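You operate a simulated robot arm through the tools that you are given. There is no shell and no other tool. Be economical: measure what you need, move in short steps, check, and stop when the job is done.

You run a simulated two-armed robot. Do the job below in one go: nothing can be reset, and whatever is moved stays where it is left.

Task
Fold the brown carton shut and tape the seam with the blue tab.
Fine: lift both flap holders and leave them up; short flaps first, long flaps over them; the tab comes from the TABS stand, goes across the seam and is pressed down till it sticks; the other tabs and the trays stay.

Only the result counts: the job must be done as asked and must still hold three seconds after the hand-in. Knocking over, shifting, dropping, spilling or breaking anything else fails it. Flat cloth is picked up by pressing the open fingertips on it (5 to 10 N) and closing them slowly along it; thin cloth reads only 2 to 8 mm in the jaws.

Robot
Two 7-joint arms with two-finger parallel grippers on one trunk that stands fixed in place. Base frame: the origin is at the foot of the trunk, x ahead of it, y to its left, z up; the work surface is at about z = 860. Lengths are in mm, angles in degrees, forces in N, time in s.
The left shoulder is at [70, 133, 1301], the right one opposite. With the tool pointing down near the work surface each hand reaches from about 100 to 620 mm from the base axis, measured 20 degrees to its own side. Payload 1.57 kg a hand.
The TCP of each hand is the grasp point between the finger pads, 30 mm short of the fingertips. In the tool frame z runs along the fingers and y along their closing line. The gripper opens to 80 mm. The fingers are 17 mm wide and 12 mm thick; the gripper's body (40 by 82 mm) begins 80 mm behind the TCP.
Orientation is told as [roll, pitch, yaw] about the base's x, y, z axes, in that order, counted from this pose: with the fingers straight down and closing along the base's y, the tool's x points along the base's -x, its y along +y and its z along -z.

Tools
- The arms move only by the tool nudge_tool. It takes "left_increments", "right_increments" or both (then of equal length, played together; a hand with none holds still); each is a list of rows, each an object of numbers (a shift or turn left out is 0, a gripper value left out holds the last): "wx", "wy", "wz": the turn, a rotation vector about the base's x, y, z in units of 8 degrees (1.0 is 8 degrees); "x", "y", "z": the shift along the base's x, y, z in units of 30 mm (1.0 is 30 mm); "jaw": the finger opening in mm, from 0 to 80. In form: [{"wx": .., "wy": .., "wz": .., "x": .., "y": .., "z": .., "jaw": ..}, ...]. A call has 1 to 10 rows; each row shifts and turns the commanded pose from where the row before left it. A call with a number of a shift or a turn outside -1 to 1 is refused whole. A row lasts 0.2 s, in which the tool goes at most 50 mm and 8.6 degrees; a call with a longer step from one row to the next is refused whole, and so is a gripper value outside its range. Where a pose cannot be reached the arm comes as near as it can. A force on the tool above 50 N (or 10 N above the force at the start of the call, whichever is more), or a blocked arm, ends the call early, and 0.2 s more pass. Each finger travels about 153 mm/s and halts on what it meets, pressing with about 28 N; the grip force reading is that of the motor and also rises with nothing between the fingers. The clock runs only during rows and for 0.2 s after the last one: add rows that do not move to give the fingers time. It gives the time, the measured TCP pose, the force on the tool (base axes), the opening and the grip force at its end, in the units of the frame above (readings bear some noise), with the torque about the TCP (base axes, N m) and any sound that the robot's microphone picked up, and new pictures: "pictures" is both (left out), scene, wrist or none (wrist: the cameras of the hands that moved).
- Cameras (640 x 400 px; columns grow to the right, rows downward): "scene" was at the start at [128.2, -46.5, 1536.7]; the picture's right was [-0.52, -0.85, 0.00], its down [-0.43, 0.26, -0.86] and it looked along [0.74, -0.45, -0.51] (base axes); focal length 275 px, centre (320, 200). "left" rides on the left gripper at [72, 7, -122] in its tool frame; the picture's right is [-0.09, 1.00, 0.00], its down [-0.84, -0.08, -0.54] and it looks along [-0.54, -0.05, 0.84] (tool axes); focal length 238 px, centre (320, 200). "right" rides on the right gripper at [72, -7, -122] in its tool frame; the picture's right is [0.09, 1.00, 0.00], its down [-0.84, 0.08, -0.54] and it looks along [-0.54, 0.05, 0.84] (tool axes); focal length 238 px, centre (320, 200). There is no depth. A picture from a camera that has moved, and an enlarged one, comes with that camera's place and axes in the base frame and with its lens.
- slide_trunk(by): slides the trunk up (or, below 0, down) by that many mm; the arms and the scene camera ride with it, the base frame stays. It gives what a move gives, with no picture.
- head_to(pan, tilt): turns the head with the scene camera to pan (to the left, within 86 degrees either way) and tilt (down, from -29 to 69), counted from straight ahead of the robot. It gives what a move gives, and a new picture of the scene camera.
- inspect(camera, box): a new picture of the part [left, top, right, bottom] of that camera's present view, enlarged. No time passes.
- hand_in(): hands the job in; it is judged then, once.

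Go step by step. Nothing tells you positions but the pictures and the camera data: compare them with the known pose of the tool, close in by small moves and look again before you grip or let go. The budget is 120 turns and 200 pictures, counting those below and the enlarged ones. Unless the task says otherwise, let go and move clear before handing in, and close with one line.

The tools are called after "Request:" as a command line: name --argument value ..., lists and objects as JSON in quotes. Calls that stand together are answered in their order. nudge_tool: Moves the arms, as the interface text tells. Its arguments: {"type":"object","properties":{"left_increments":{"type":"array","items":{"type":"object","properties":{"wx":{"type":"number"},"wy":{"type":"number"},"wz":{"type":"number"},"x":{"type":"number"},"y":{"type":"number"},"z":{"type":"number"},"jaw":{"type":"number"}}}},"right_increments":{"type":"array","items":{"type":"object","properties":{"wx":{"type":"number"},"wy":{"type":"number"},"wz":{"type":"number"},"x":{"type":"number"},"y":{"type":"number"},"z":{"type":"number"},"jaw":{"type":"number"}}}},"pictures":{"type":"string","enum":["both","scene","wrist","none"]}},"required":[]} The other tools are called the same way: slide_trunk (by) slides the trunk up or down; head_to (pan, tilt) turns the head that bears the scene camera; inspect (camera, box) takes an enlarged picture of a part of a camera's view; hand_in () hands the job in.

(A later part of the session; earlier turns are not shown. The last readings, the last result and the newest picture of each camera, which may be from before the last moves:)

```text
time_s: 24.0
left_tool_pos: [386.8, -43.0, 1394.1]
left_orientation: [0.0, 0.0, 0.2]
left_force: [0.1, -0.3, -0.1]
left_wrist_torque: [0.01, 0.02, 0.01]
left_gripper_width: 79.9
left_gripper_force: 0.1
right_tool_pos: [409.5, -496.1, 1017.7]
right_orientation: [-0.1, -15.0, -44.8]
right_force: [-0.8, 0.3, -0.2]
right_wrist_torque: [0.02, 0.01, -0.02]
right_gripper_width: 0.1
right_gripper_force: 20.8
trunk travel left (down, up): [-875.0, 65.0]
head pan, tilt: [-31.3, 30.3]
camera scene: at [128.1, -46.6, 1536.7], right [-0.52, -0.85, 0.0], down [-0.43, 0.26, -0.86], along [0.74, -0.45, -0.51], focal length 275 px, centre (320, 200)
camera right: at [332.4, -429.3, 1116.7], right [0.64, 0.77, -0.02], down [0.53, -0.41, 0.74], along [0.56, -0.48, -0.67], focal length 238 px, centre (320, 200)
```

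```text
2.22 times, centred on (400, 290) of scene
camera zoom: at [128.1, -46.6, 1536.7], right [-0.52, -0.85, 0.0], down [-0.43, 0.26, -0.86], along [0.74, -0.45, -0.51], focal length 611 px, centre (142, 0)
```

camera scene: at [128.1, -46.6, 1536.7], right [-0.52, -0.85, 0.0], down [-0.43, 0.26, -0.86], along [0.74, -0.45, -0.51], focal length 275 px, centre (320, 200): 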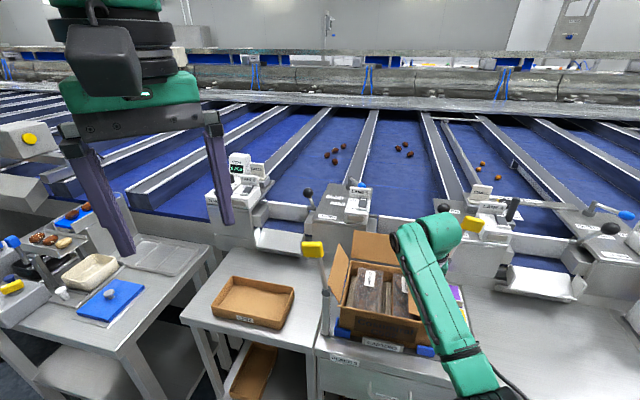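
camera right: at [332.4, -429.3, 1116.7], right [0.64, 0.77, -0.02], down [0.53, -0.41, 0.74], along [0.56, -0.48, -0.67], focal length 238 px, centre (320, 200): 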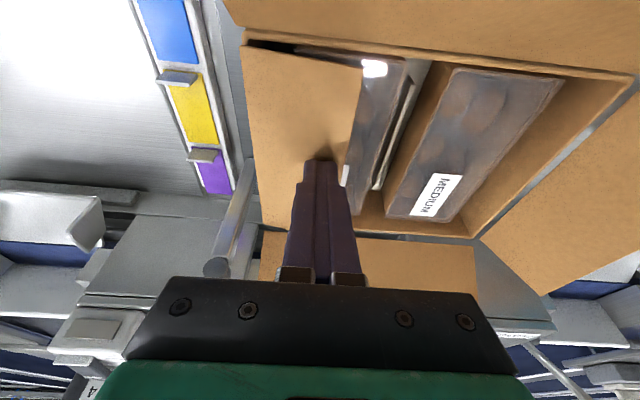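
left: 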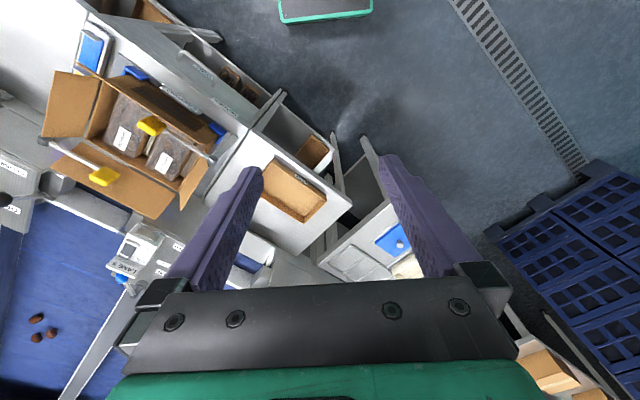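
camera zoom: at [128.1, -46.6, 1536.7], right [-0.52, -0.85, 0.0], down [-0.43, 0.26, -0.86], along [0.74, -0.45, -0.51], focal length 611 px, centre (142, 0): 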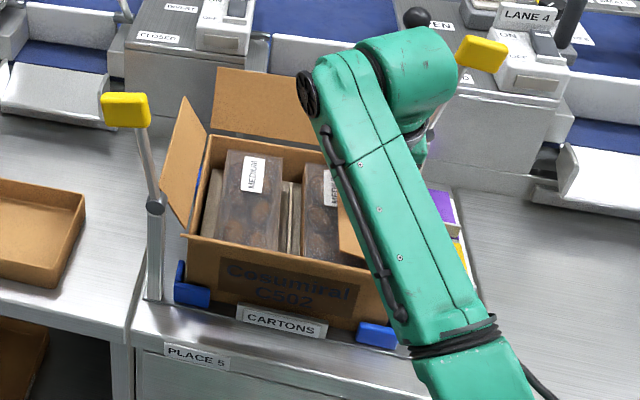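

The flap is over. I'll press it to rim level, then back off to see whether it stays.

Request:
nudge_tool --right_increments '[{"z": -0.3}, {"z": -0.27}, {}, {"z": 0.7}, {"z": 0.9}, {}]' --pictures "wrist"

```text
time_s: 25.4
left_tool_pos: [386.6, -43.0, 1393.5]
left_orientation: [0.0, 0.0, 0.1]
left_force: [0.2, 0.1, 0.4]
left_wrist_torque: [-0.02, 0.04, 0.0]
left_gripper_width: 79.7
left_gripper_force: 0.1
right_tool_pos: [410.2, -495.2, 1049.1]
right_orientation: [-0.1, -14.9, -44.8]
right_force: [0.4, 0.6, -0.3]
right_wrist_torque: [0.01, -0.02, 0.0]
right_gripper_width: 0.0
right_gripper_force: 21.7
trunk travel left (down, up): [-875.0, 65.0]
head pan, tilt: [-31.3, 30.3]
camera right: at [332.5, -429.2, 1148.1], right [0.64, 0.77, -0.03], down [0.53, -0.41, 0.74], along [0.56, -0.48, -0.67], focal length 238 px, centre (320, 200)
```

right: 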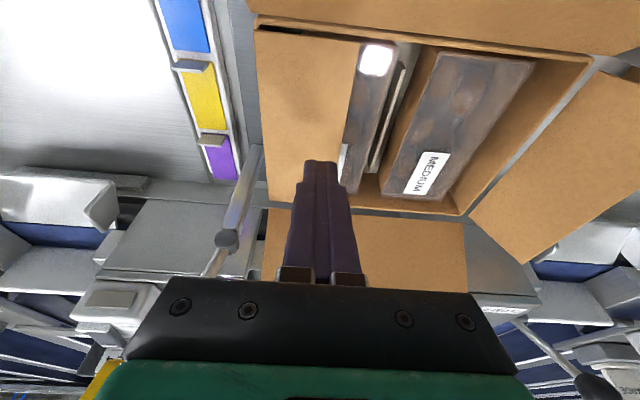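

The right short flap stays folded. For the left one I'll turn the hand so it reaches over from inside the box, pointing along +u and away from the raised front holder.

Request:
nudge_tool --right_increments '[{"wx": 0.66, "wy": 0.667, "z": 1}, {"wx": 0.66, "wy": 0.667, "z": 1}, {"wz": 1, "x": 0.25, "y": 0.23, "z": 0.17}, {"wz": 1, "x": 0.25, "y": 0.23, "z": 0.17}, {"wz": 1, "x": 0.25, "y": 0.23, "z": 0.17}, {"wz": 1, "x": 0.25, "y": 0.23, "z": 0.17}, {"wz": 1, "x": 0.25, "y": 0.23, "z": 0.17}, {"wz": 1, "x": 0.25, "y": 0.23, "z": 0.17}, {"wz": 1, "x": 0.25, "y": 0.23, "z": 0.17}, {"wz": 1, "x": 0.25, "y": 0.23, "z": 0.17}]' --pictures "none"

Request:
nudge_tool --right_increments '[{"wz": 1}, {"wz": 1}, {"wz": 1}, {"wz": 0.25}, {"wx": 0.711, "wy": -0.703, "x": 0.6, "y": 0.5}, {"wx": 0.711, "wy": -0.703, "x": 0.6, "y": 0.5}, {"wx": 0.711, "wy": -0.703, "x": 0.6, "y": 0.5}, {"wx": 0.533, "wy": -0.527, "x": 0.5, "y": 0.5}, {"x": 0.5, "y": 0.5}, {}]'

Request:
inspect --camera "scene" --box '[280, 180, 480, 360]'

```text
time_s: 27.6
left_tool_pos: [389.0, -42.9, 1394.0]
left_orientation: [0.1, 0.0, 0.1]
left_force: [0.8, -0.1, 0.2]
left_wrist_torque: [-0.02, 0.02, -0.05]
left_gripper_width: 80.1
left_gripper_force: 0.1
right_tool_pos: [469.4, -440.4, 1148.9]
right_orientation: [-0.1, 0.0, 19.5]
right_force: [0.2, 0.5, -0.2]
right_wrist_torque: [0.02, -0.02, 0.01]
right_gripper_width: 0.0
right_gripper_force: 21.1
trunk travel left (down, up): [-875.0, 65.0]
head pan, tilt: [-31.3, 30.3]
```

```text
time_s: 29.8
left_tool_pos: [387.9, -43.9, 1394.1]
left_orientation: [0.0, -0.1, 0.1]
left_force: [-0.2, -0.5, 0.4]
left_wrist_torque: [0.02, 0.03, 0.03]
left_gripper_width: 80.0
left_gripper_force: 0.1
right_tool_pos: [551.8, -366.2, 1149.1]
right_orientation: [0.0, -30.0, 45.3]
right_force: [0.4, 0.1, -0.2]
right_wrist_torque: [0.01, 0.02, 0.0]
right_gripper_width: 0.0
right_gripper_force: 20.9
trunk travel left (down, up): [-875.0, 65.0]
head pan, tilt: [-31.3, 30.3]
camera scene: at [128.3, -46.5, 1536.6], right [-0.52, -0.85, 0.0], down [-0.43, 0.26, -0.86], along [0.74, -0.45, -0.51], focal length 275 px, centre (320, 200)
camera right: at [470.6, -457.5, 1218.8], right [-0.76, 0.64, -0.05], down [0.26, 0.38, 0.89], along [0.59, 0.67, -0.46], focal length 238 px, centre (320, 200)
```

scene: 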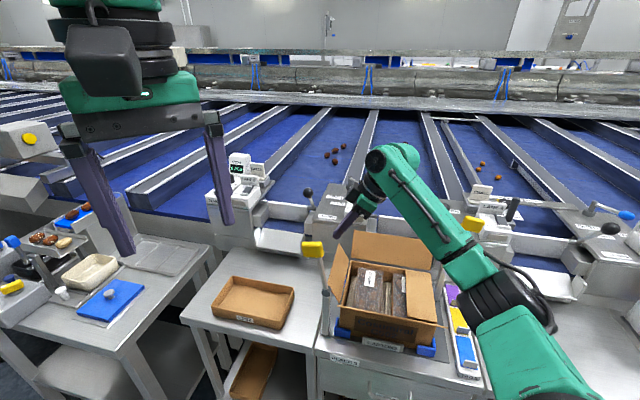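
right: 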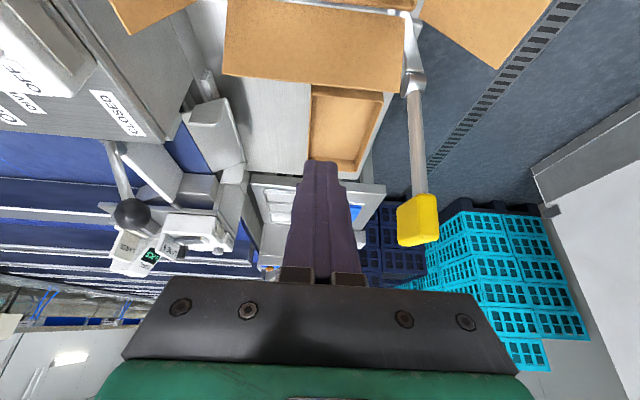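

```text
2.22 times, centred on (380, 270) of scene
camera zoom: at [128.3, -46.5, 1536.6], right [-0.52, -0.85, 0.0], down [-0.43, 0.26, -0.86], along [0.74, -0.45, -0.51], focal length 611 px, centre (187, 44)
```

zoom: 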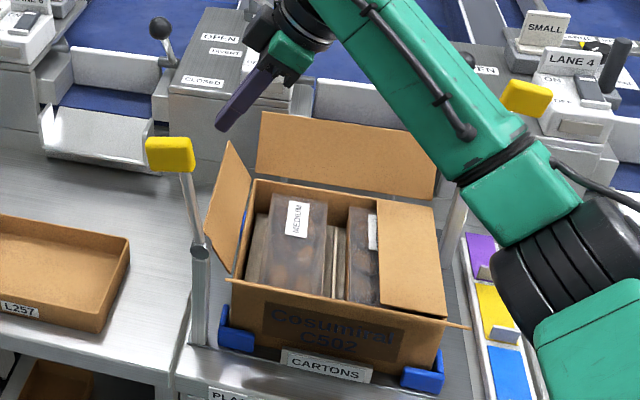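

I'm above and just inside the left flap's edge. I'll move out beyond it, go down, and pull it in and over.

Request:
nudge_tool --right_increments '[{"x": 0.52, "y": 0.52}, {"x": 0.52, "y": 0.52}, {"z": -0.86}, {"z": -0.86}, {"z": -0.86}, {"z": -0.86}, {}]'

```text
time_s: 31.4
left_tool_pos: [386.3, -44.6, 1395.0]
left_orientation: [0.0, 0.0, 0.0]
left_force: [0.6, 0.4, 0.0]
left_wrist_torque: [0.0, -0.01, 0.01]
left_gripper_width: 79.8
left_gripper_force: 0.0
right_tool_pos: [583.7, -334.9, 1046.4]
right_orientation: [-0.1, -29.9, 45.2]
right_force: [0.3, 0.3, 0.3]
right_wrist_torque: [-0.01, 0.0, -0.01]
right_gripper_width: 0.0
right_gripper_force: 21.7
trunk travel left (down, up): [-875.0, 65.0]
head pan, tilt: [-31.3, 30.3]
camera scene: at [128.1, -46.7, 1536.7], right [-0.52, -0.85, 0.0], down [-0.43, 0.26, -0.86], along [0.74, -0.45, -0.51], focal length 275 px, centre (320, 200)
camera right: at [501.8, -426.6, 1115.7], right [-0.76, 0.64, -0.05], down [0.26, 0.38, 0.89], along [0.59, 0.67, -0.46], focal length 238 px, centre (320, 200)
```

scene: 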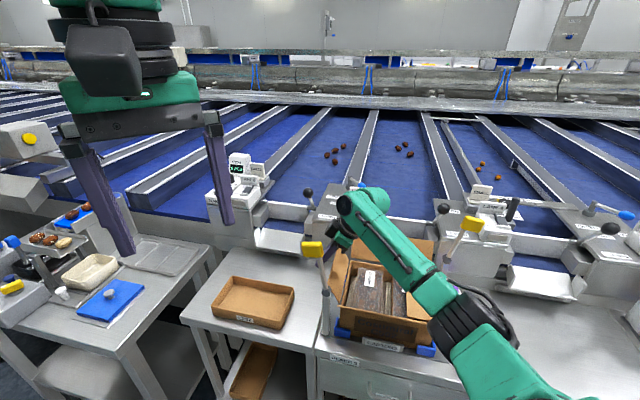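
right: 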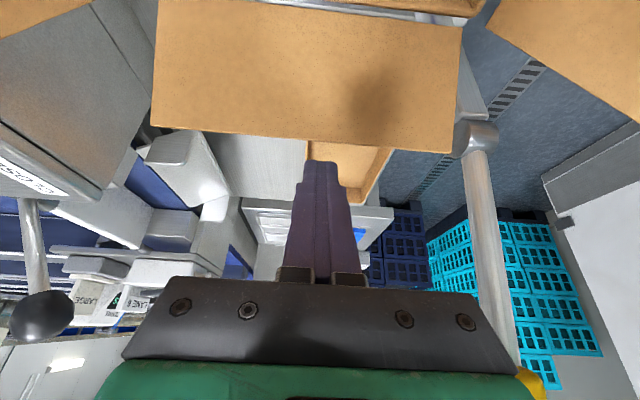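

The tip is beyond the flap and below its top edge. I'll pull it in and fold it down.

Request:
nudge_tool --right_increments '[{"x": -0.68, "y": -0.687}, {"x": -0.68, "y": -0.687}, {"x": -0.68, "y": -0.687}, {"x": -0.68, "y": -0.687, "z": -0.33}, {"x": -0.422, "y": -0.427, "z": -0.4}, {"z": -0.4}, {"z": -0.33}, {}, {"z": 0.7}, {"z": 0.7}]'

Request:
inspect --camera "scene" --box '[280, 180, 480, 360]'

```text
time_s: 33.6
left_tool_pos: [387.3, -41.5, 1394.8]
left_orientation: [0.0, 0.1, 0.1]
left_force: [1.2, 0.3, -0.1]
left_wrist_torque: [-0.01, 0.02, 0.0]
left_gripper_width: 80.2
left_gripper_force: 0.0
right_tool_pos: [490.6, -429.4, 1046.1]
right_orientation: [-0.1, -29.9, 45.3]
right_force: [0.4, -0.3, 0.4]
right_wrist_torque: [0.0, 0.01, 0.01]
right_gripper_width: 0.0
right_gripper_force: 21.4
trunk travel left (down, up): [-875.0, 65.0]
head pan, tilt: [-31.3, 30.3]
camera scene: at [127.9, -45.9, 1536.7], right [-0.52, -0.85, 0.0], down [-0.43, 0.26, -0.86], along [0.74, -0.45, -0.5], focal length 275 px, centre (320, 200)
camera right: at [407.7, -520.9, 1115.1], right [-0.76, 0.64, -0.05], down [0.26, 0.38, 0.89], along [0.59, 0.67, -0.46], focal length 238 px, centre (320, 200)
```

scene: 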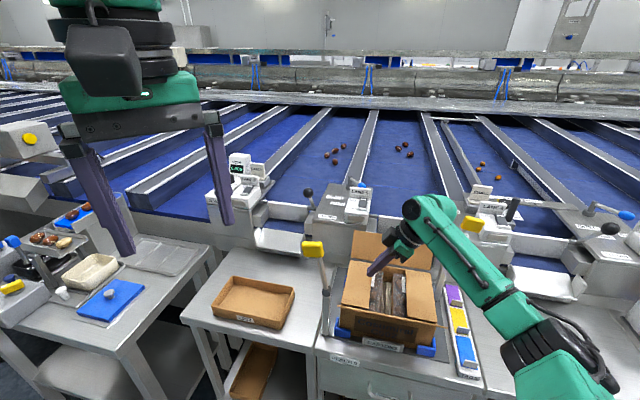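
right: 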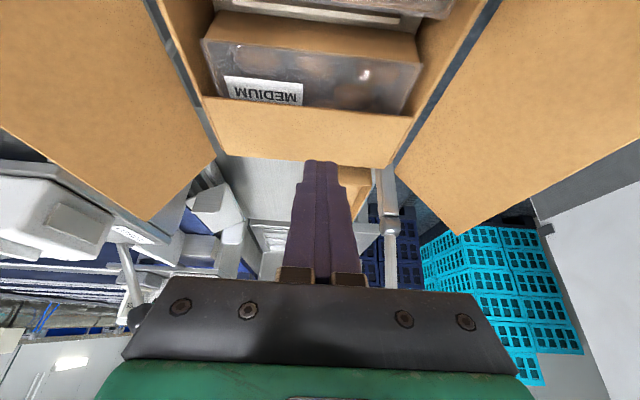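

```text
2.22 times, centred on (380, 270) of scene
camera zoom: at [127.9, -45.9, 1536.7], right [-0.52, -0.85, 0.0], down [-0.43, 0.26, -0.86], along [0.74, -0.45, -0.5], focal length 611 px, centre (187, 44)
```

zoom: 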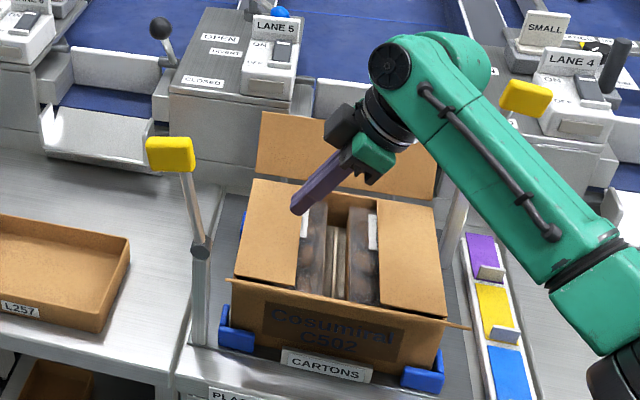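

Both short flaps are in place. Next is the front long flap: I'll stand the tool upright, move outside the front face and push the flap over.

Request:
nudge_tool --right_increments '[{"z": 1}, {"z": 1}, {"wx": -0.711, "wy": 0.703, "x": -0.6, "y": 0.3, "z": 0.8}, {"wx": -0.711, "wy": 0.703, "x": -0.6, "y": 0.3}, {"wx": -0.711, "wy": 0.703, "x": -0.6, "y": 0.3}, {"wx": -0.533, "wy": 0.527, "x": -0.7, "y": 0.4}, {"x": -0.7, "y": 0.5}, {"x": -0.7, "y": 0.4}, {"x": -0.73, "y": 0.4}, {}]'

```text
time_s: 35.8
left_tool_pos: [387.0, -43.5, 1393.5]
left_orientation: [0.0, 0.1, 0.1]
left_force: [-0.5, 0.2, 0.0]
left_wrist_torque: [0.03, 0.03, -0.01]
left_gripper_width: 79.8
left_gripper_force: 0.0
right_tool_pos: [351.2, -353.0, 1128.3]
right_orientation: [0.0, 0.0, 45.3]
right_force: [-0.3, -0.1, -0.6]
right_wrist_torque: [0.0, 0.01, -0.02]
right_gripper_width: 0.1
right_gripper_force: 21.2
trunk travel left (down, up): [-875.0, 65.0]
head pan, tilt: [-31.3, 30.3]
camera scene: at [128.3, -46.6, 1536.6], right [-0.52, -0.85, 0.0], down [-0.43, 0.26, -0.86], along [0.74, -0.45, -0.51], focal length 275 px, centre (320, 200)
camera right: at [304.6, -407.5, 1250.3], right [-0.77, 0.63, 0.0], down [0.53, 0.65, 0.54], along [0.34, 0.42, -0.84], focal length 238 px, centre (320, 200)
```

scene: 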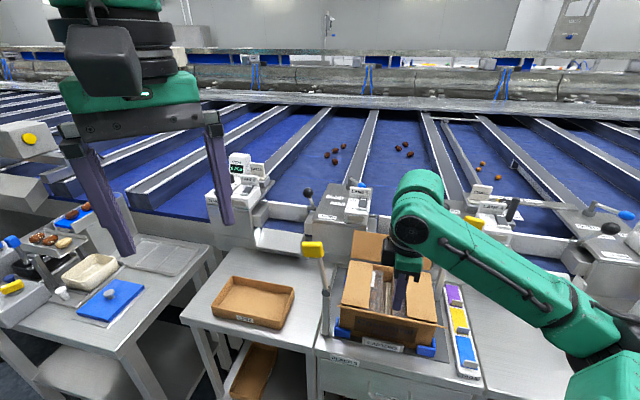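
right: 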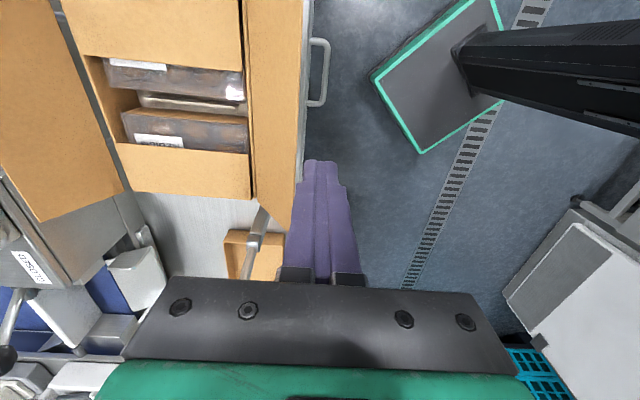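

I'm outside the front flap. I'll go down, push it over and press it.

Request:
nudge_tool --right_increments '[{"z": -1}, {"z": -1}, {"z": -1}, {"x": 0.664, "y": -0.656}, {"x": 0.687, "y": -0.68}, {"x": 0.687, "y": -0.68}, {"x": 0.474, "y": -0.469}, {"x": 0.403, "y": -0.398, "z": -0.33}, {"x": 0.237, "y": -0.234, "z": -0.33}, {}]' --pictures "none"

Request:
nudge_tool --right_increments '[{"z": -0.3}, {"z": -0.2}, {}, {"z": 0.8}, {"z": 0.8}, {}]'

Request:
inspect --camera "scene" --box '[280, 180, 480, 360]'

```text
time_s: 37.2
left_tool_pos: [390.0, -45.5, 1392.3]
left_orientation: [0.0, 0.1, 0.1]
left_force: [0.4, -1.2, 0.3]
left_wrist_torque: [0.1, 0.04, -0.03]
left_gripper_width: 80.0
left_gripper_force: 0.0
right_tool_pos: [407.1, -406.5, 1040.6]
right_orientation: [-0.5, -0.3, 45.4]
right_force: [-1.0, -0.7, 1.3]
right_wrist_torque: [0.04, 0.04, 0.0]
right_gripper_width: 0.0
right_gripper_force: 20.9
trunk travel left (down, up): [-875.0, 65.0]
head pan, tilt: [-31.3, 30.3]
stopped in row 6 (right hand): the force on the tool passed its limit at 59 N (the readings are from after the stop); the commanded pose is now the measured one
```

```text
time_s: 38.6
left_tool_pos: [388.2, -45.0, 1395.4]
left_orientation: [0.0, 0.1, 0.0]
left_force: [0.8, -0.5, -0.1]
left_wrist_torque: [0.05, -0.03, 0.01]
left_gripper_width: 79.8
left_gripper_force: 0.0
right_tool_pos: [405.7, -406.8, 1074.8]
right_orientation: [-0.6, -0.2, 45.4]
right_force: [0.9, -0.8, 0.5]
right_wrist_torque: [-0.01, 0.0, 0.0]
right_gripper_width: 0.1
right_gripper_force: 21.3
trunk travel left (down, up): [-875.0, 65.0]
head pan, tilt: [-31.3, 30.3]
camera scene: at [129.3, -47.5, 1536.5], right [-0.52, -0.85, 0.0], down [-0.43, 0.26, -0.86], along [0.74, -0.45, -0.51], focal length 275 px, centre (320, 200)
camera right: at [359.3, -462.2, 1196.5], right [-0.77, 0.63, -0.01], down [0.53, 0.65, 0.54], along [0.35, 0.42, -0.84], focal length 238 px, centre (320, 200)
```

scene: 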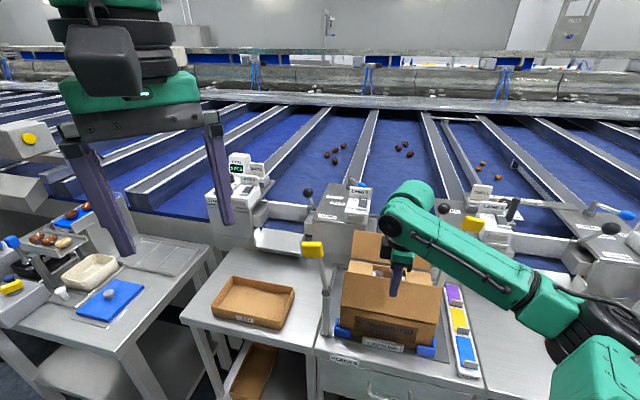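
right: 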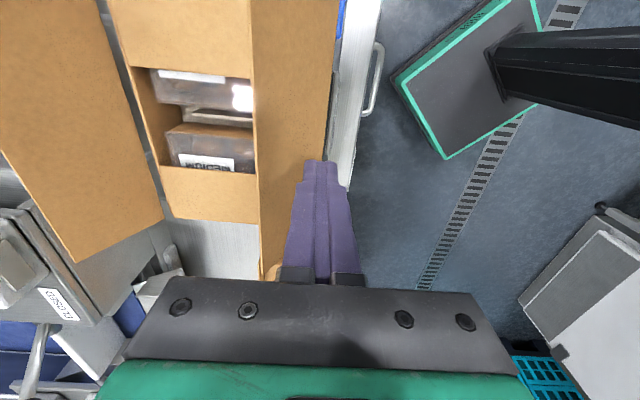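

```text
2.22 times, centred on (380, 270) of scene
camera zoom: at [129.3, -47.5, 1536.5], right [-0.52, -0.85, 0.0], down [-0.43, 0.26, -0.86], along [0.74, -0.45, -0.51], focal length 611 px, centre (187, 44)
```

zoom: 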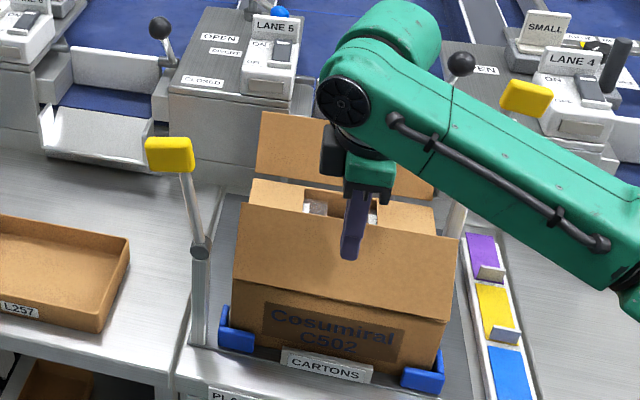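

The push stopped at 59 N with the flap about vertical, so something is blocking it. I'll look closely before going on.

Request:
inspect --camera "right" --box '[90, 0, 370, 280]'

Request:
inspect --camera "scene" --box '[340, 225, 450, 320]'

Request:
inspect --camera "left" --box '[30, 10, 250, 230]'

```text
1.43 times, centred on (230, 140) of right
camera zoom: at [359.3, -462.2, 1196.5], right [-0.77, 0.63, -0.01], down [0.53, 0.65, 0.54], along [0.35, 0.42, -0.84], focal length 340 px, centre (449, 286)
```

zoom: 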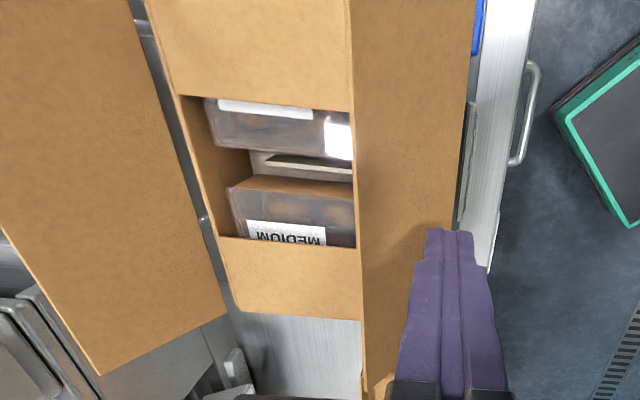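

```text
4.21 times, centred on (395, 272) of scene
camera zoom: at [129.3, -47.5, 1536.5], right [-0.52, -0.85, 0.0], down [-0.43, 0.26, -0.86], along [0.74, -0.45, -0.51], focal length 1158 px, centre (4, -105)
```

zoom: 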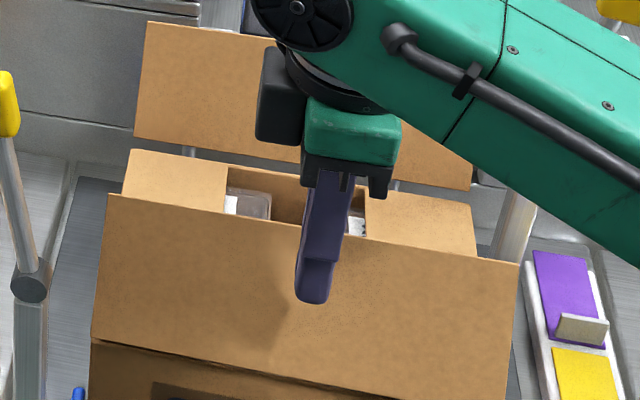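

```text
1.82 times, centred on (140, 120) of left
camera zoom: at [316.4, -37.2, 1515.5], right [0.09, 1.0, 0.0], down [0.84, -0.08, 0.54], along [0.54, -0.05, -0.84], focal length 433 px, centre (647, 346)
```

zoom: 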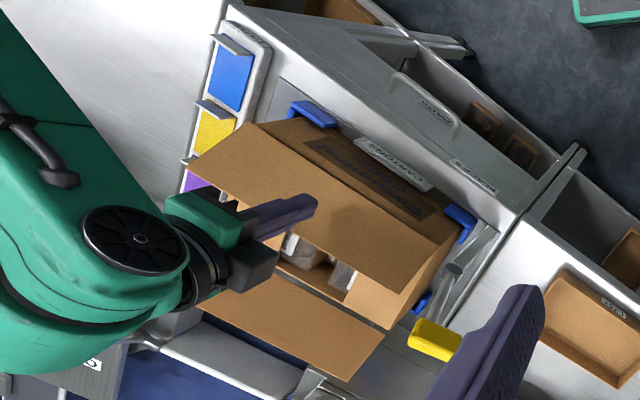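

The flap is actually already 30° inward, so the force was just an impact spike. I'll continue more slowly.

Request:
nudge_tool --right_increments '[{"z": -0.6}, {"z": -0.63}, {"x": 0.355, "y": -0.352}, {"x": 0.332, "y": -0.328, "z": -0.13}, {"x": 0.26, "y": -0.257, "z": -0.2}, {"x": 0.19, "y": -0.188, "z": -0.27}, {"x": 0.142, "y": -0.14, "z": -0.27}, {"z": -0.2}, {}]'

```text
time_s: 40.6
left_tool_pos: [386.9, -42.8, 1393.7]
left_orientation: [0.0, 0.1, 0.1]
left_force: [-0.5, -0.4, -0.1]
left_wrist_torque: [0.01, -0.04, -0.02]
left_gripper_width: 80.2
left_gripper_force: 0.0
right_tool_pos: [443.2, -442.7, 1007.7]
right_orientation: [-0.7, -0.1, 45.4]
right_force: [0.8, -0.7, 2.2]
right_wrist_torque: [-0.04, 0.0, 0.03]
right_gripper_width: 0.0
right_gripper_force: 21.7
trunk travel left (down, up): [-875.0, 65.0]
head pan, tilt: [-31.3, 30.3]
camera scene: at [128.3, -46.4, 1536.7], right [-0.52, -0.85, 0.0], down [-0.43, 0.26, -0.86], along [0.74, -0.45, -0.51], focal length 275 px, centre (320, 200)
camera right: at [396.7, -498.9, 1128.8], right [-0.77, 0.63, -0.01], down [0.53, 0.65, 0.54], along [0.35, 0.41, -0.84], focal length 238 px, centre (320, 200)
```

scene: 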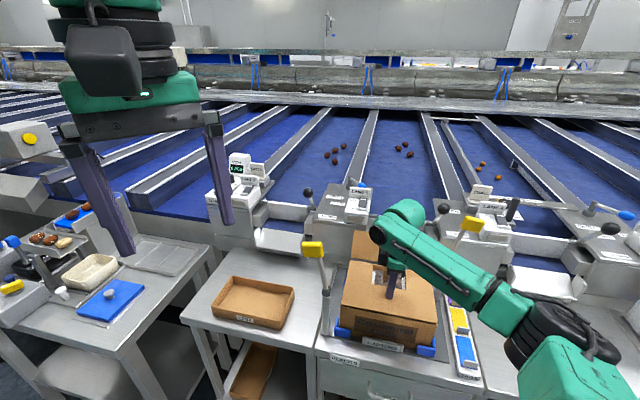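
right: 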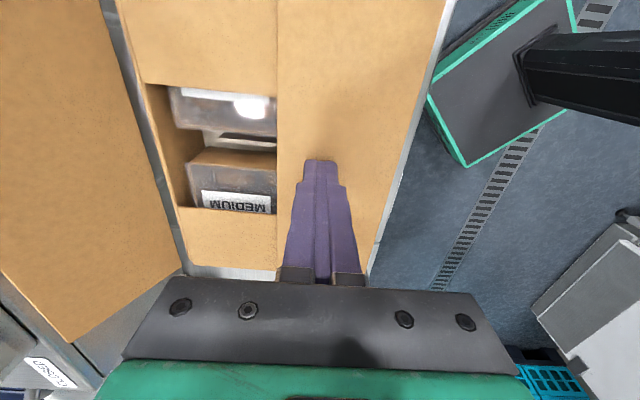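

The front flap is nearly flat. I'll press a bit more, lift, then tilt outward and go beyond the rear flap.

Request:
nudge_tool --right_increments '[{"z": -0.2}, {}, {"z": 0.9}, {"z": 0.9}, {"z": 0.9}, {"z": 1, "wx": -0.703, "wy": -0.711}, {"wx": -0.703, "wy": -0.711}, {"wx": -0.703, "wy": -0.711, "x": 0.45, "y": -0.445}, {"wx": -0.703, "wy": -0.711, "x": 0.5, "y": -0.495}, {"wx": -0.264, "wy": -0.267, "x": 0.5, "y": -0.495}]' --pictures "none"

Request:
nudge_tool --right_increments '[{"x": 0.65, "y": -0.64}, {"x": 0.65, "y": -0.64}, {"x": 0.65, "y": -0.64}, {"x": 0.65, "y": -0.64}, {}]'

Request:
inspect --camera "scene" --box '[280, 180, 480, 360]'

```text
time_s: 42.8
left_tool_pos: [387.5, -43.0, 1393.9]
left_orientation: [0.0, 0.0, 0.1]
left_force: [-0.5, 0.2, -0.1]
left_wrist_torque: [0.03, -0.03, -0.02]
left_gripper_width: 79.8
left_gripper_force: 0.1
right_tool_pos: [487.8, -486.0, 1110.7]
right_orientation: [-35.7, -0.2, 45.5]
right_force: [0.1, 0.5, 0.0]
right_wrist_torque: [-0.06, 0.0, -0.01]
right_gripper_width: 0.2
right_gripper_force: 21.6
trunk travel left (down, up): [-875.0, 65.0]
head pan, tilt: [-31.3, 30.3]
```

```text
time_s: 44.0
left_tool_pos: [387.0, -43.9, 1394.5]
left_orientation: [0.1, 0.0, 0.0]
left_force: [-0.9, -1.1, -0.2]
left_wrist_torque: [0.01, -0.01, 0.02]
left_gripper_width: 79.8
left_gripper_force: 0.0
right_tool_pos: [566.2, -563.6, 1111.8]
right_orientation: [-35.6, -0.3, 45.6]
right_force: [-0.6, -0.6, 0.6]
right_wrist_torque: [0.04, 0.04, 0.01]
right_gripper_width: 0.0
right_gripper_force: 21.5
trunk travel left (down, up): [-875.0, 65.0]
head pan, tilt: [-31.3, 30.3]
camera scene: at [128.2, -46.6, 1536.7], right [-0.52, -0.85, 0.0], down [-0.43, 0.26, -0.86], along [0.74, -0.45, -0.51], focal length 275 px, centre (320, 200)
camera right: at [468.6, -568.6, 1214.9], right [-0.64, 0.5, -0.58], down [0.31, 0.86, 0.4], along [0.7, 0.07, -0.71], focal length 238 px, centre (320, 200)
```

scene: 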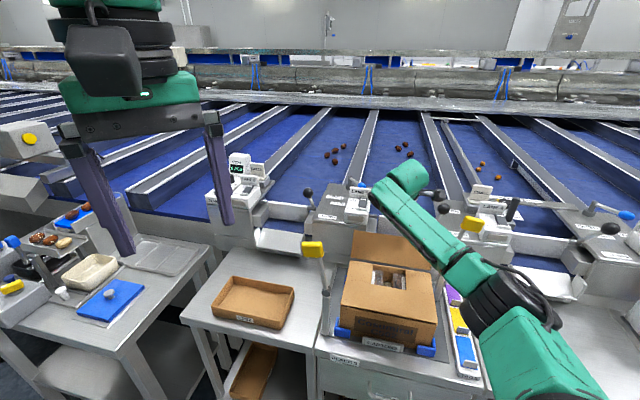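
right: 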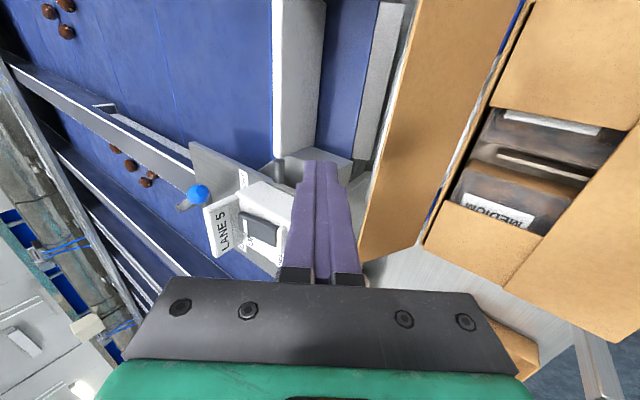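

```text
2.22 times, centred on (380, 270) of scene
camera zoom: at [128.2, -46.6, 1536.7], right [-0.52, -0.85, 0.0], down [-0.43, 0.26, -0.86], along [0.74, -0.45, -0.51], focal length 611 px, centre (187, 44)
```

zoom: 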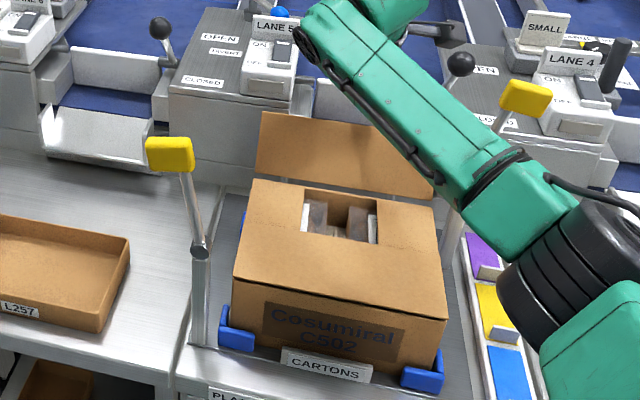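

I'm just beyond the rear flap and the space behind is clear. I'll move out 10 mm, go down and pull it in slowly.

Request:
nudge_tool --right_increments '[{"x": 0.24, "y": -0.235}, {"z": -0.8}, {"z": -0.8}, {"z": -0.57}, {"x": -0.38, "y": 0.375}, {"x": -0.38, "y": 0.375}, {"x": -0.38, "y": 0.375}, {"x": -0.38, "y": 0.375}, {}]'

```text
time_s: 46.0
left_tool_pos: [387.7, -43.4, 1393.6]
left_orientation: [0.0, 0.0, 0.1]
left_force: [0.3, -0.2, -1.1]
left_wrist_torque: [0.03, -0.01, -0.02]
left_gripper_width: 80.1
left_gripper_force: 0.0
right_tool_pos: [527.4, -525.2, 1047.6]
right_orientation: [-35.5, -0.2, 45.5]
right_force: [-0.7, -0.1, -0.7]
right_wrist_torque: [0.01, -0.01, 0.0]
right_gripper_width: 0.4
right_gripper_force: 21.2
trunk travel left (down, up): [-875.0, 65.0]
head pan, tilt: [-31.3, 30.3]
camera scene: at [128.5, -46.6, 1536.6], right [-0.52, -0.85, 0.0], down [-0.43, 0.26, -0.86], along [0.74, -0.45, -0.51], focal length 275 px, centre (320, 200)
camera right: at [429.6, -530.9, 1149.3], right [-0.64, 0.5, -0.58], down [0.32, 0.86, 0.4], along [0.7, 0.07, -0.71], focal length 238 px, centre (320, 200)
```

scene: 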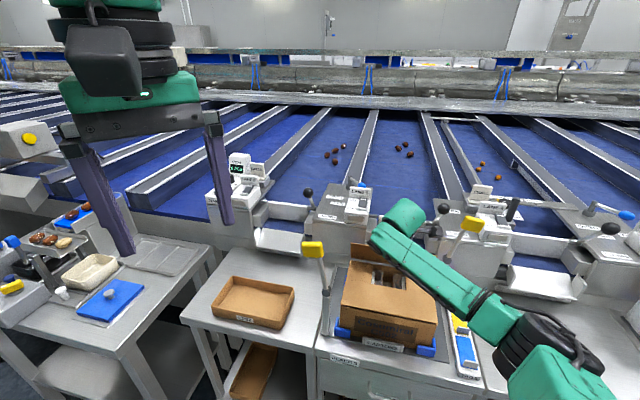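
right: 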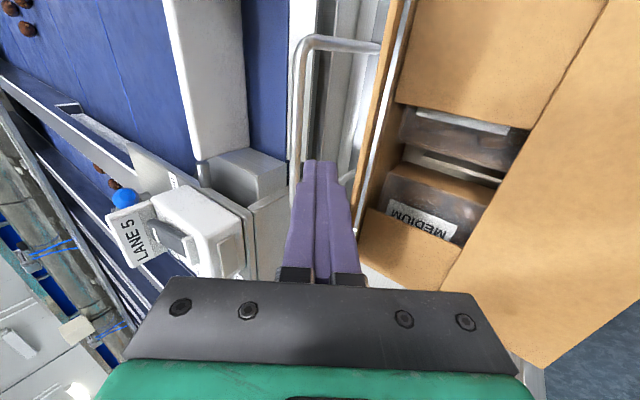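

The flap is near vertical. I'll continue slowly over and down.

Request:
nudge_tool --right_increments '[{"x": -0.38, "y": 0.375}, {"x": -0.38, "y": 0.375}, {"x": -0.45, "y": 0.445, "z": -0.27}, {"x": -0.284, "y": 0.28, "z": -0.33}, {"x": -0.19, "y": 0.188, "z": -0.33}, {"x": -0.095, "y": 0.094, "z": -0.27}, {"z": -0.2}, {}]'

Request:
inspect --camera "scene" --box '[280, 180, 480, 360]'

```text
time_s: 47.8
left_tool_pos: [385.8, -43.6, 1394.5]
left_orientation: [0.0, 0.0, 0.1]
left_force: [0.3, -0.6, 0.5]
left_wrist_torque: [0.03, 0.0, -0.02]
left_gripper_width: 79.9
left_gripper_force: 0.0
right_tool_pos: [472.6, -472.6, 1006.7]
right_orientation: [-35.8, -0.2, 45.5]
right_force: [1.1, -0.7, 7.1]
right_wrist_torque: [-0.11, -0.08, -0.03]
right_gripper_width: 0.0
right_gripper_force: 21.3
trunk travel left (down, up): [-875.0, 65.0]
head pan, tilt: [-31.3, 30.3]
camera scene: at [127.2, -45.6, 1536.9], right [-0.52, -0.85, 0.0], down [-0.43, 0.26, -0.86], along [0.74, -0.45, -0.5], focal length 275 px, centre (320, 200)
camera right: at [375.3, -477.1, 1109.1], right [-0.64, 0.5, -0.58], down [0.31, 0.86, 0.4], along [0.7, 0.07, -0.71], focal length 238 px, centre (320, 200)
```

scene: 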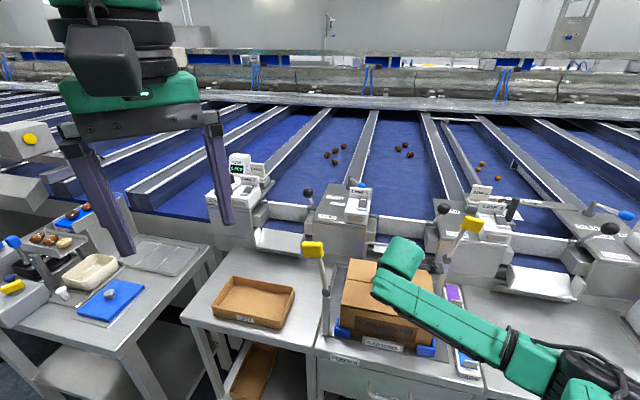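
right: 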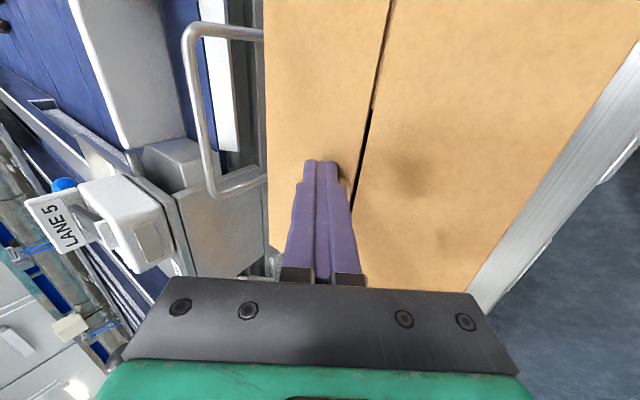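

```text
2.22 times, centred on (380, 270) of scene
camera zoom: at [127.2, -45.6, 1536.9], right [-0.52, -0.85, 0.0], down [-0.43, 0.26, -0.86], along [0.74, -0.45, -0.5], focal length 611 px, centre (187, 44)
```

zoom: 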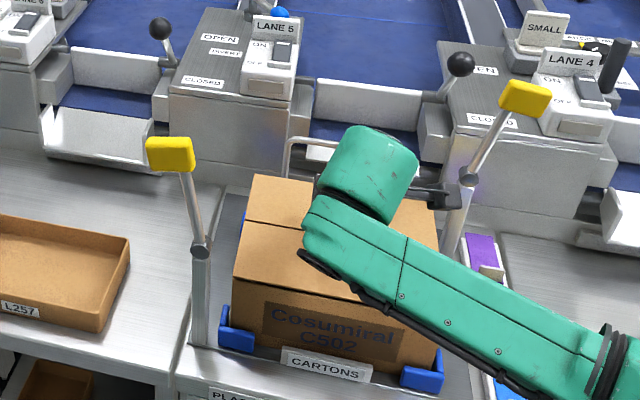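

The carton is fully closed. I'll lift off, stand the tool upright and go look at the blue tab, estimated at (276,-555).

Request:
nudge_tool --right_increments '[{"z": 0.8}, {"z": 1}, {"z": 1, "wx": 0.703, "wy": 0.711}, {"z": 1, "wx": 0.703, "wy": 0.711}, {"wx": 0.703, "wy": 0.711, "x": -0.8, "y": -0.1}, {"wx": 0.703, "wy": 0.711, "x": -1, "y": -0.3}, {"wx": 0.33, "wy": 0.335, "x": -1, "y": -0.5}, {"x": -1, "y": -0.5}, {"x": -1, "y": -0.7}, {"x": -1, "y": -0.7}]' --pictures "none"

Request:
nudge_tool --right_increments '[{"x": -0.7, "z": -0.4}, {"z": -0.8}, {"z": -0.8}, {}]'

Request:
inspect --camera "scene" --box '[320, 210, 500, 390]'

```text
time_s: 50.0
left_tool_pos: [385.4, -44.1, 1395.7]
left_orientation: [0.0, -0.1, 0.2]
left_force: [0.0, 0.3, 0.5]
left_wrist_torque: [0.02, 0.02, -0.01]
left_gripper_width: 80.1
left_gripper_force: 0.0
right_tool_pos: [298.2, -557.9, 1118.4]
right_orientation: [0.1, -0.3, 45.5]
right_force: [-0.4, 0.2, -0.8]
right_wrist_torque: [0.03, -0.04, 0.0]
right_gripper_width: 0.2
right_gripper_force: 21.5
trunk travel left (down, up): [-875.0, 65.0]
head pan, tilt: [-31.3, 30.3]
```

```text
time_s: 51.0
left_tool_pos: [387.5, -43.6, 1394.3]
left_orientation: [0.0, -0.1, 0.1]
left_force: [0.4, -0.3, -0.2]
left_wrist_torque: [-0.02, -0.01, 0.04]
left_gripper_width: 80.1
left_gripper_force: 0.1
right_tool_pos: [278.5, -556.0, 1058.6]
right_orientation: [0.1, -0.2, 45.3]
right_force: [0.5, 0.3, -0.8]
right_wrist_torque: [0.01, -0.01, 0.01]
right_gripper_width: 0.0
right_gripper_force: 20.8
trunk travel left (down, up): [-875.0, 65.0]
head pan, tilt: [-31.3, 30.3]
camera scene: at [127.9, -46.3, 1536.7], right [-0.52, -0.85, 0.0], down [-0.43, 0.26, -0.86], along [0.74, -0.45, -0.5], focal length 275 px, centre (320, 200)
camera right: at [232.2, -613.0, 1180.8], right [-0.77, 0.63, 0.0], down [0.53, 0.65, 0.55], along [0.34, 0.42, -0.84], focal length 238 px, centre (320, 200)
```

scene: 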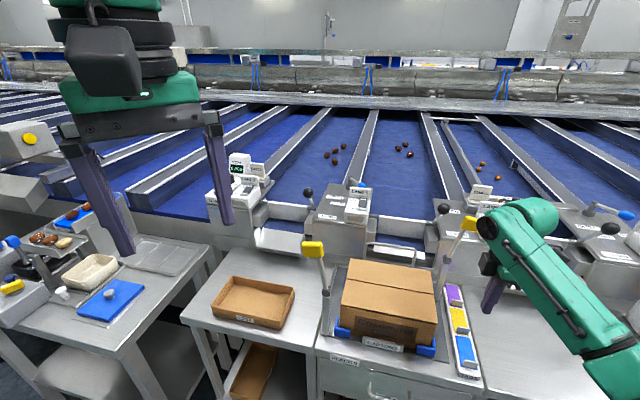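
right: 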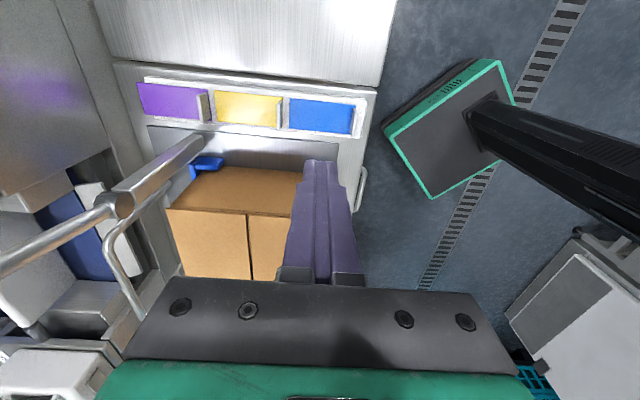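

```text
2.22 times, centred on (410, 300) of scene
camera zoom: at [127.9, -46.3, 1536.7], right [-0.52, -0.85, 0.0], down [-0.43, 0.26, -0.86], along [0.74, -0.45, -0.5], focal length 611 px, centre (120, -22)
```

zoom: 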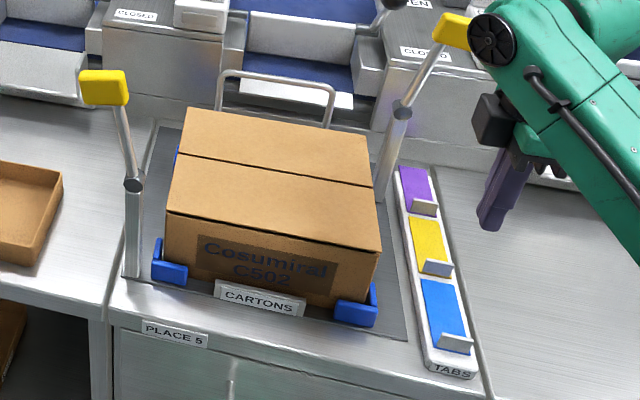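

The carton stays shut with a clean seam. The right hand is right above the blue tab, so I'll look at its details.

Request:
inspect --camera "right" --box '[190, 60, 390, 160]'

Request:
inspect --camera "scene" --box '[435, 275, 485, 385]'

Request:
inspect --camera "left" --box '[40, 10, 140, 110]'

```text
3.20 times, centred on (290, 110) of right
camera zoom: at [232.2, -613.0, 1180.8], right [-0.77, 0.63, 0.0], down [0.53, 0.65, 0.55], along [0.34, 0.42, -0.84], focal length 763 px, centre (416, 488)
```

zoom: 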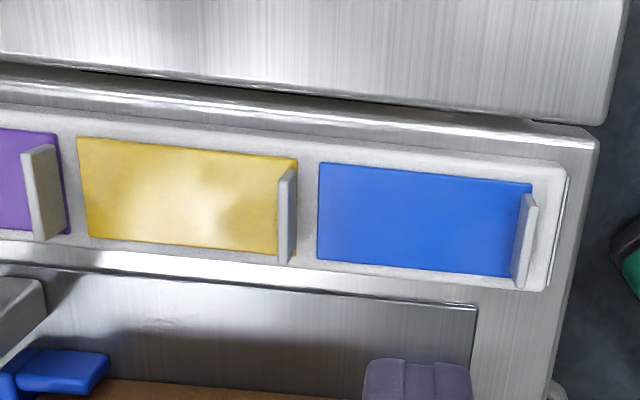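

```text
3.64 times, centred on (460, 330) of scene
camera zoom: at [127.9, -46.3, 1536.7], right [-0.52, -0.85, 0.0], down [-0.43, 0.26, -0.86], along [0.74, -0.45, -0.5], focal length 1000 px, centre (-189, -273)
```

zoom: 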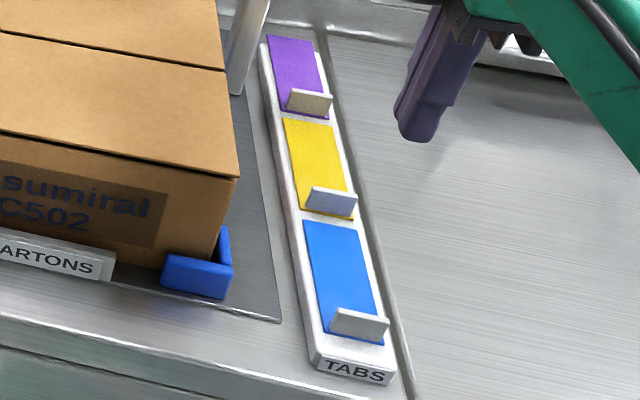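

```text
4.00 times, centred on (90, 60) of left
camera zoom: at [315.0, -36.0, 1515.8], right [0.09, 1.0, 0.0], down [0.84, -0.08, 0.54], along [0.54, -0.05, -0.84], focal length 953 px, centre (1240, 760)
```

zoom: 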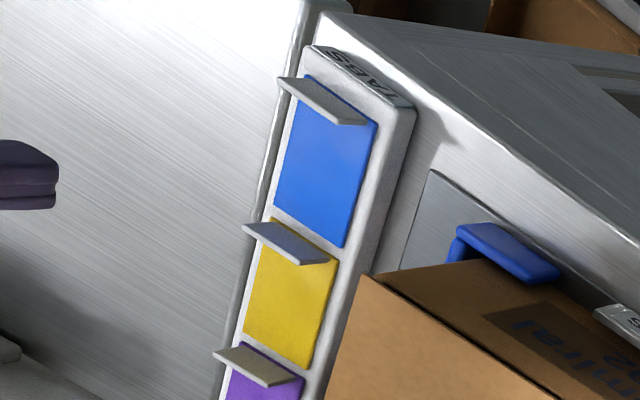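

Each tab has an upright grip fin at its front end. I'll move over the blue tab's fin with jaws open across it (closing along v) and look from closer.

Request:
nudge_tool --right_increments '[{"x": -0.287, "y": 0.658, "z": -0.9, "jaw": 40}, {"x": -0.287, "y": 0.658, "z": -0.9}, {"z": -0.9}, {}]' --pictures "wrist"

Request:
inspect --camera "scene" --box '[420, 265, 500, 385]'

```text
time_s: 52.0
left_tool_pos: [387.4, -43.9, 1394.7]
left_orientation: [0.0, 0.0, 0.0]
left_force: [1.3, -0.9, -0.2]
left_wrist_torque: [0.0, -0.01, 0.0]
left_gripper_width: 79.9
left_gripper_force: 0.0
right_tool_pos: [261.2, -518.3, 977.6]
right_orientation: [0.2, -0.2, 45.4]
right_force: [0.2, 0.6, 0.6]
right_wrist_torque: [0.01, 0.0, -0.03]
right_gripper_width: 40.4
right_gripper_force: 0.1
trunk travel left (down, up): [-875.0, 65.0]
head pan, tilt: [-31.3, 30.3]
camera right: at [216.0, -573.8, 1099.5], right [-0.77, 0.63, 0.0], down [0.53, 0.65, 0.55], along [0.34, 0.42, -0.84], focal length 238 px, centre (320, 200)
```

right: 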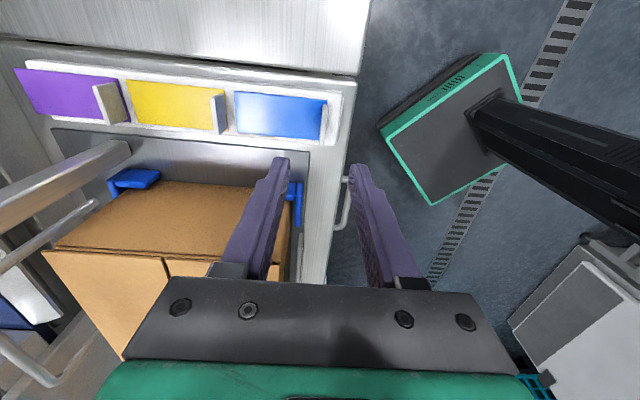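

```text
3.33 times, centred on (460, 325) of scene
camera zoom: at [128.6, -47.0, 1536.6], right [-0.52, -0.85, 0.0], down [-0.43, 0.26, -0.86], along [0.74, -0.45, -0.51], focal length 917 px, centre (-147, -217)
```

zoom: 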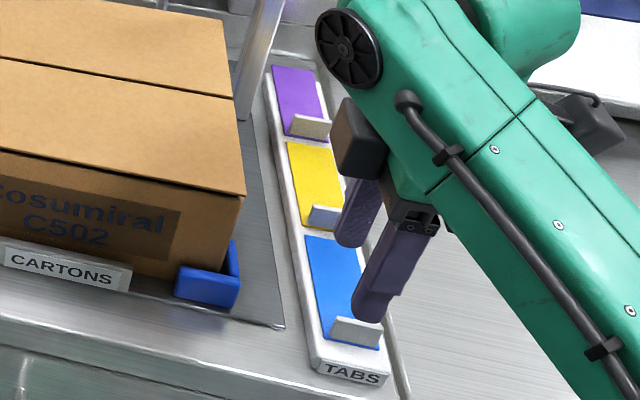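

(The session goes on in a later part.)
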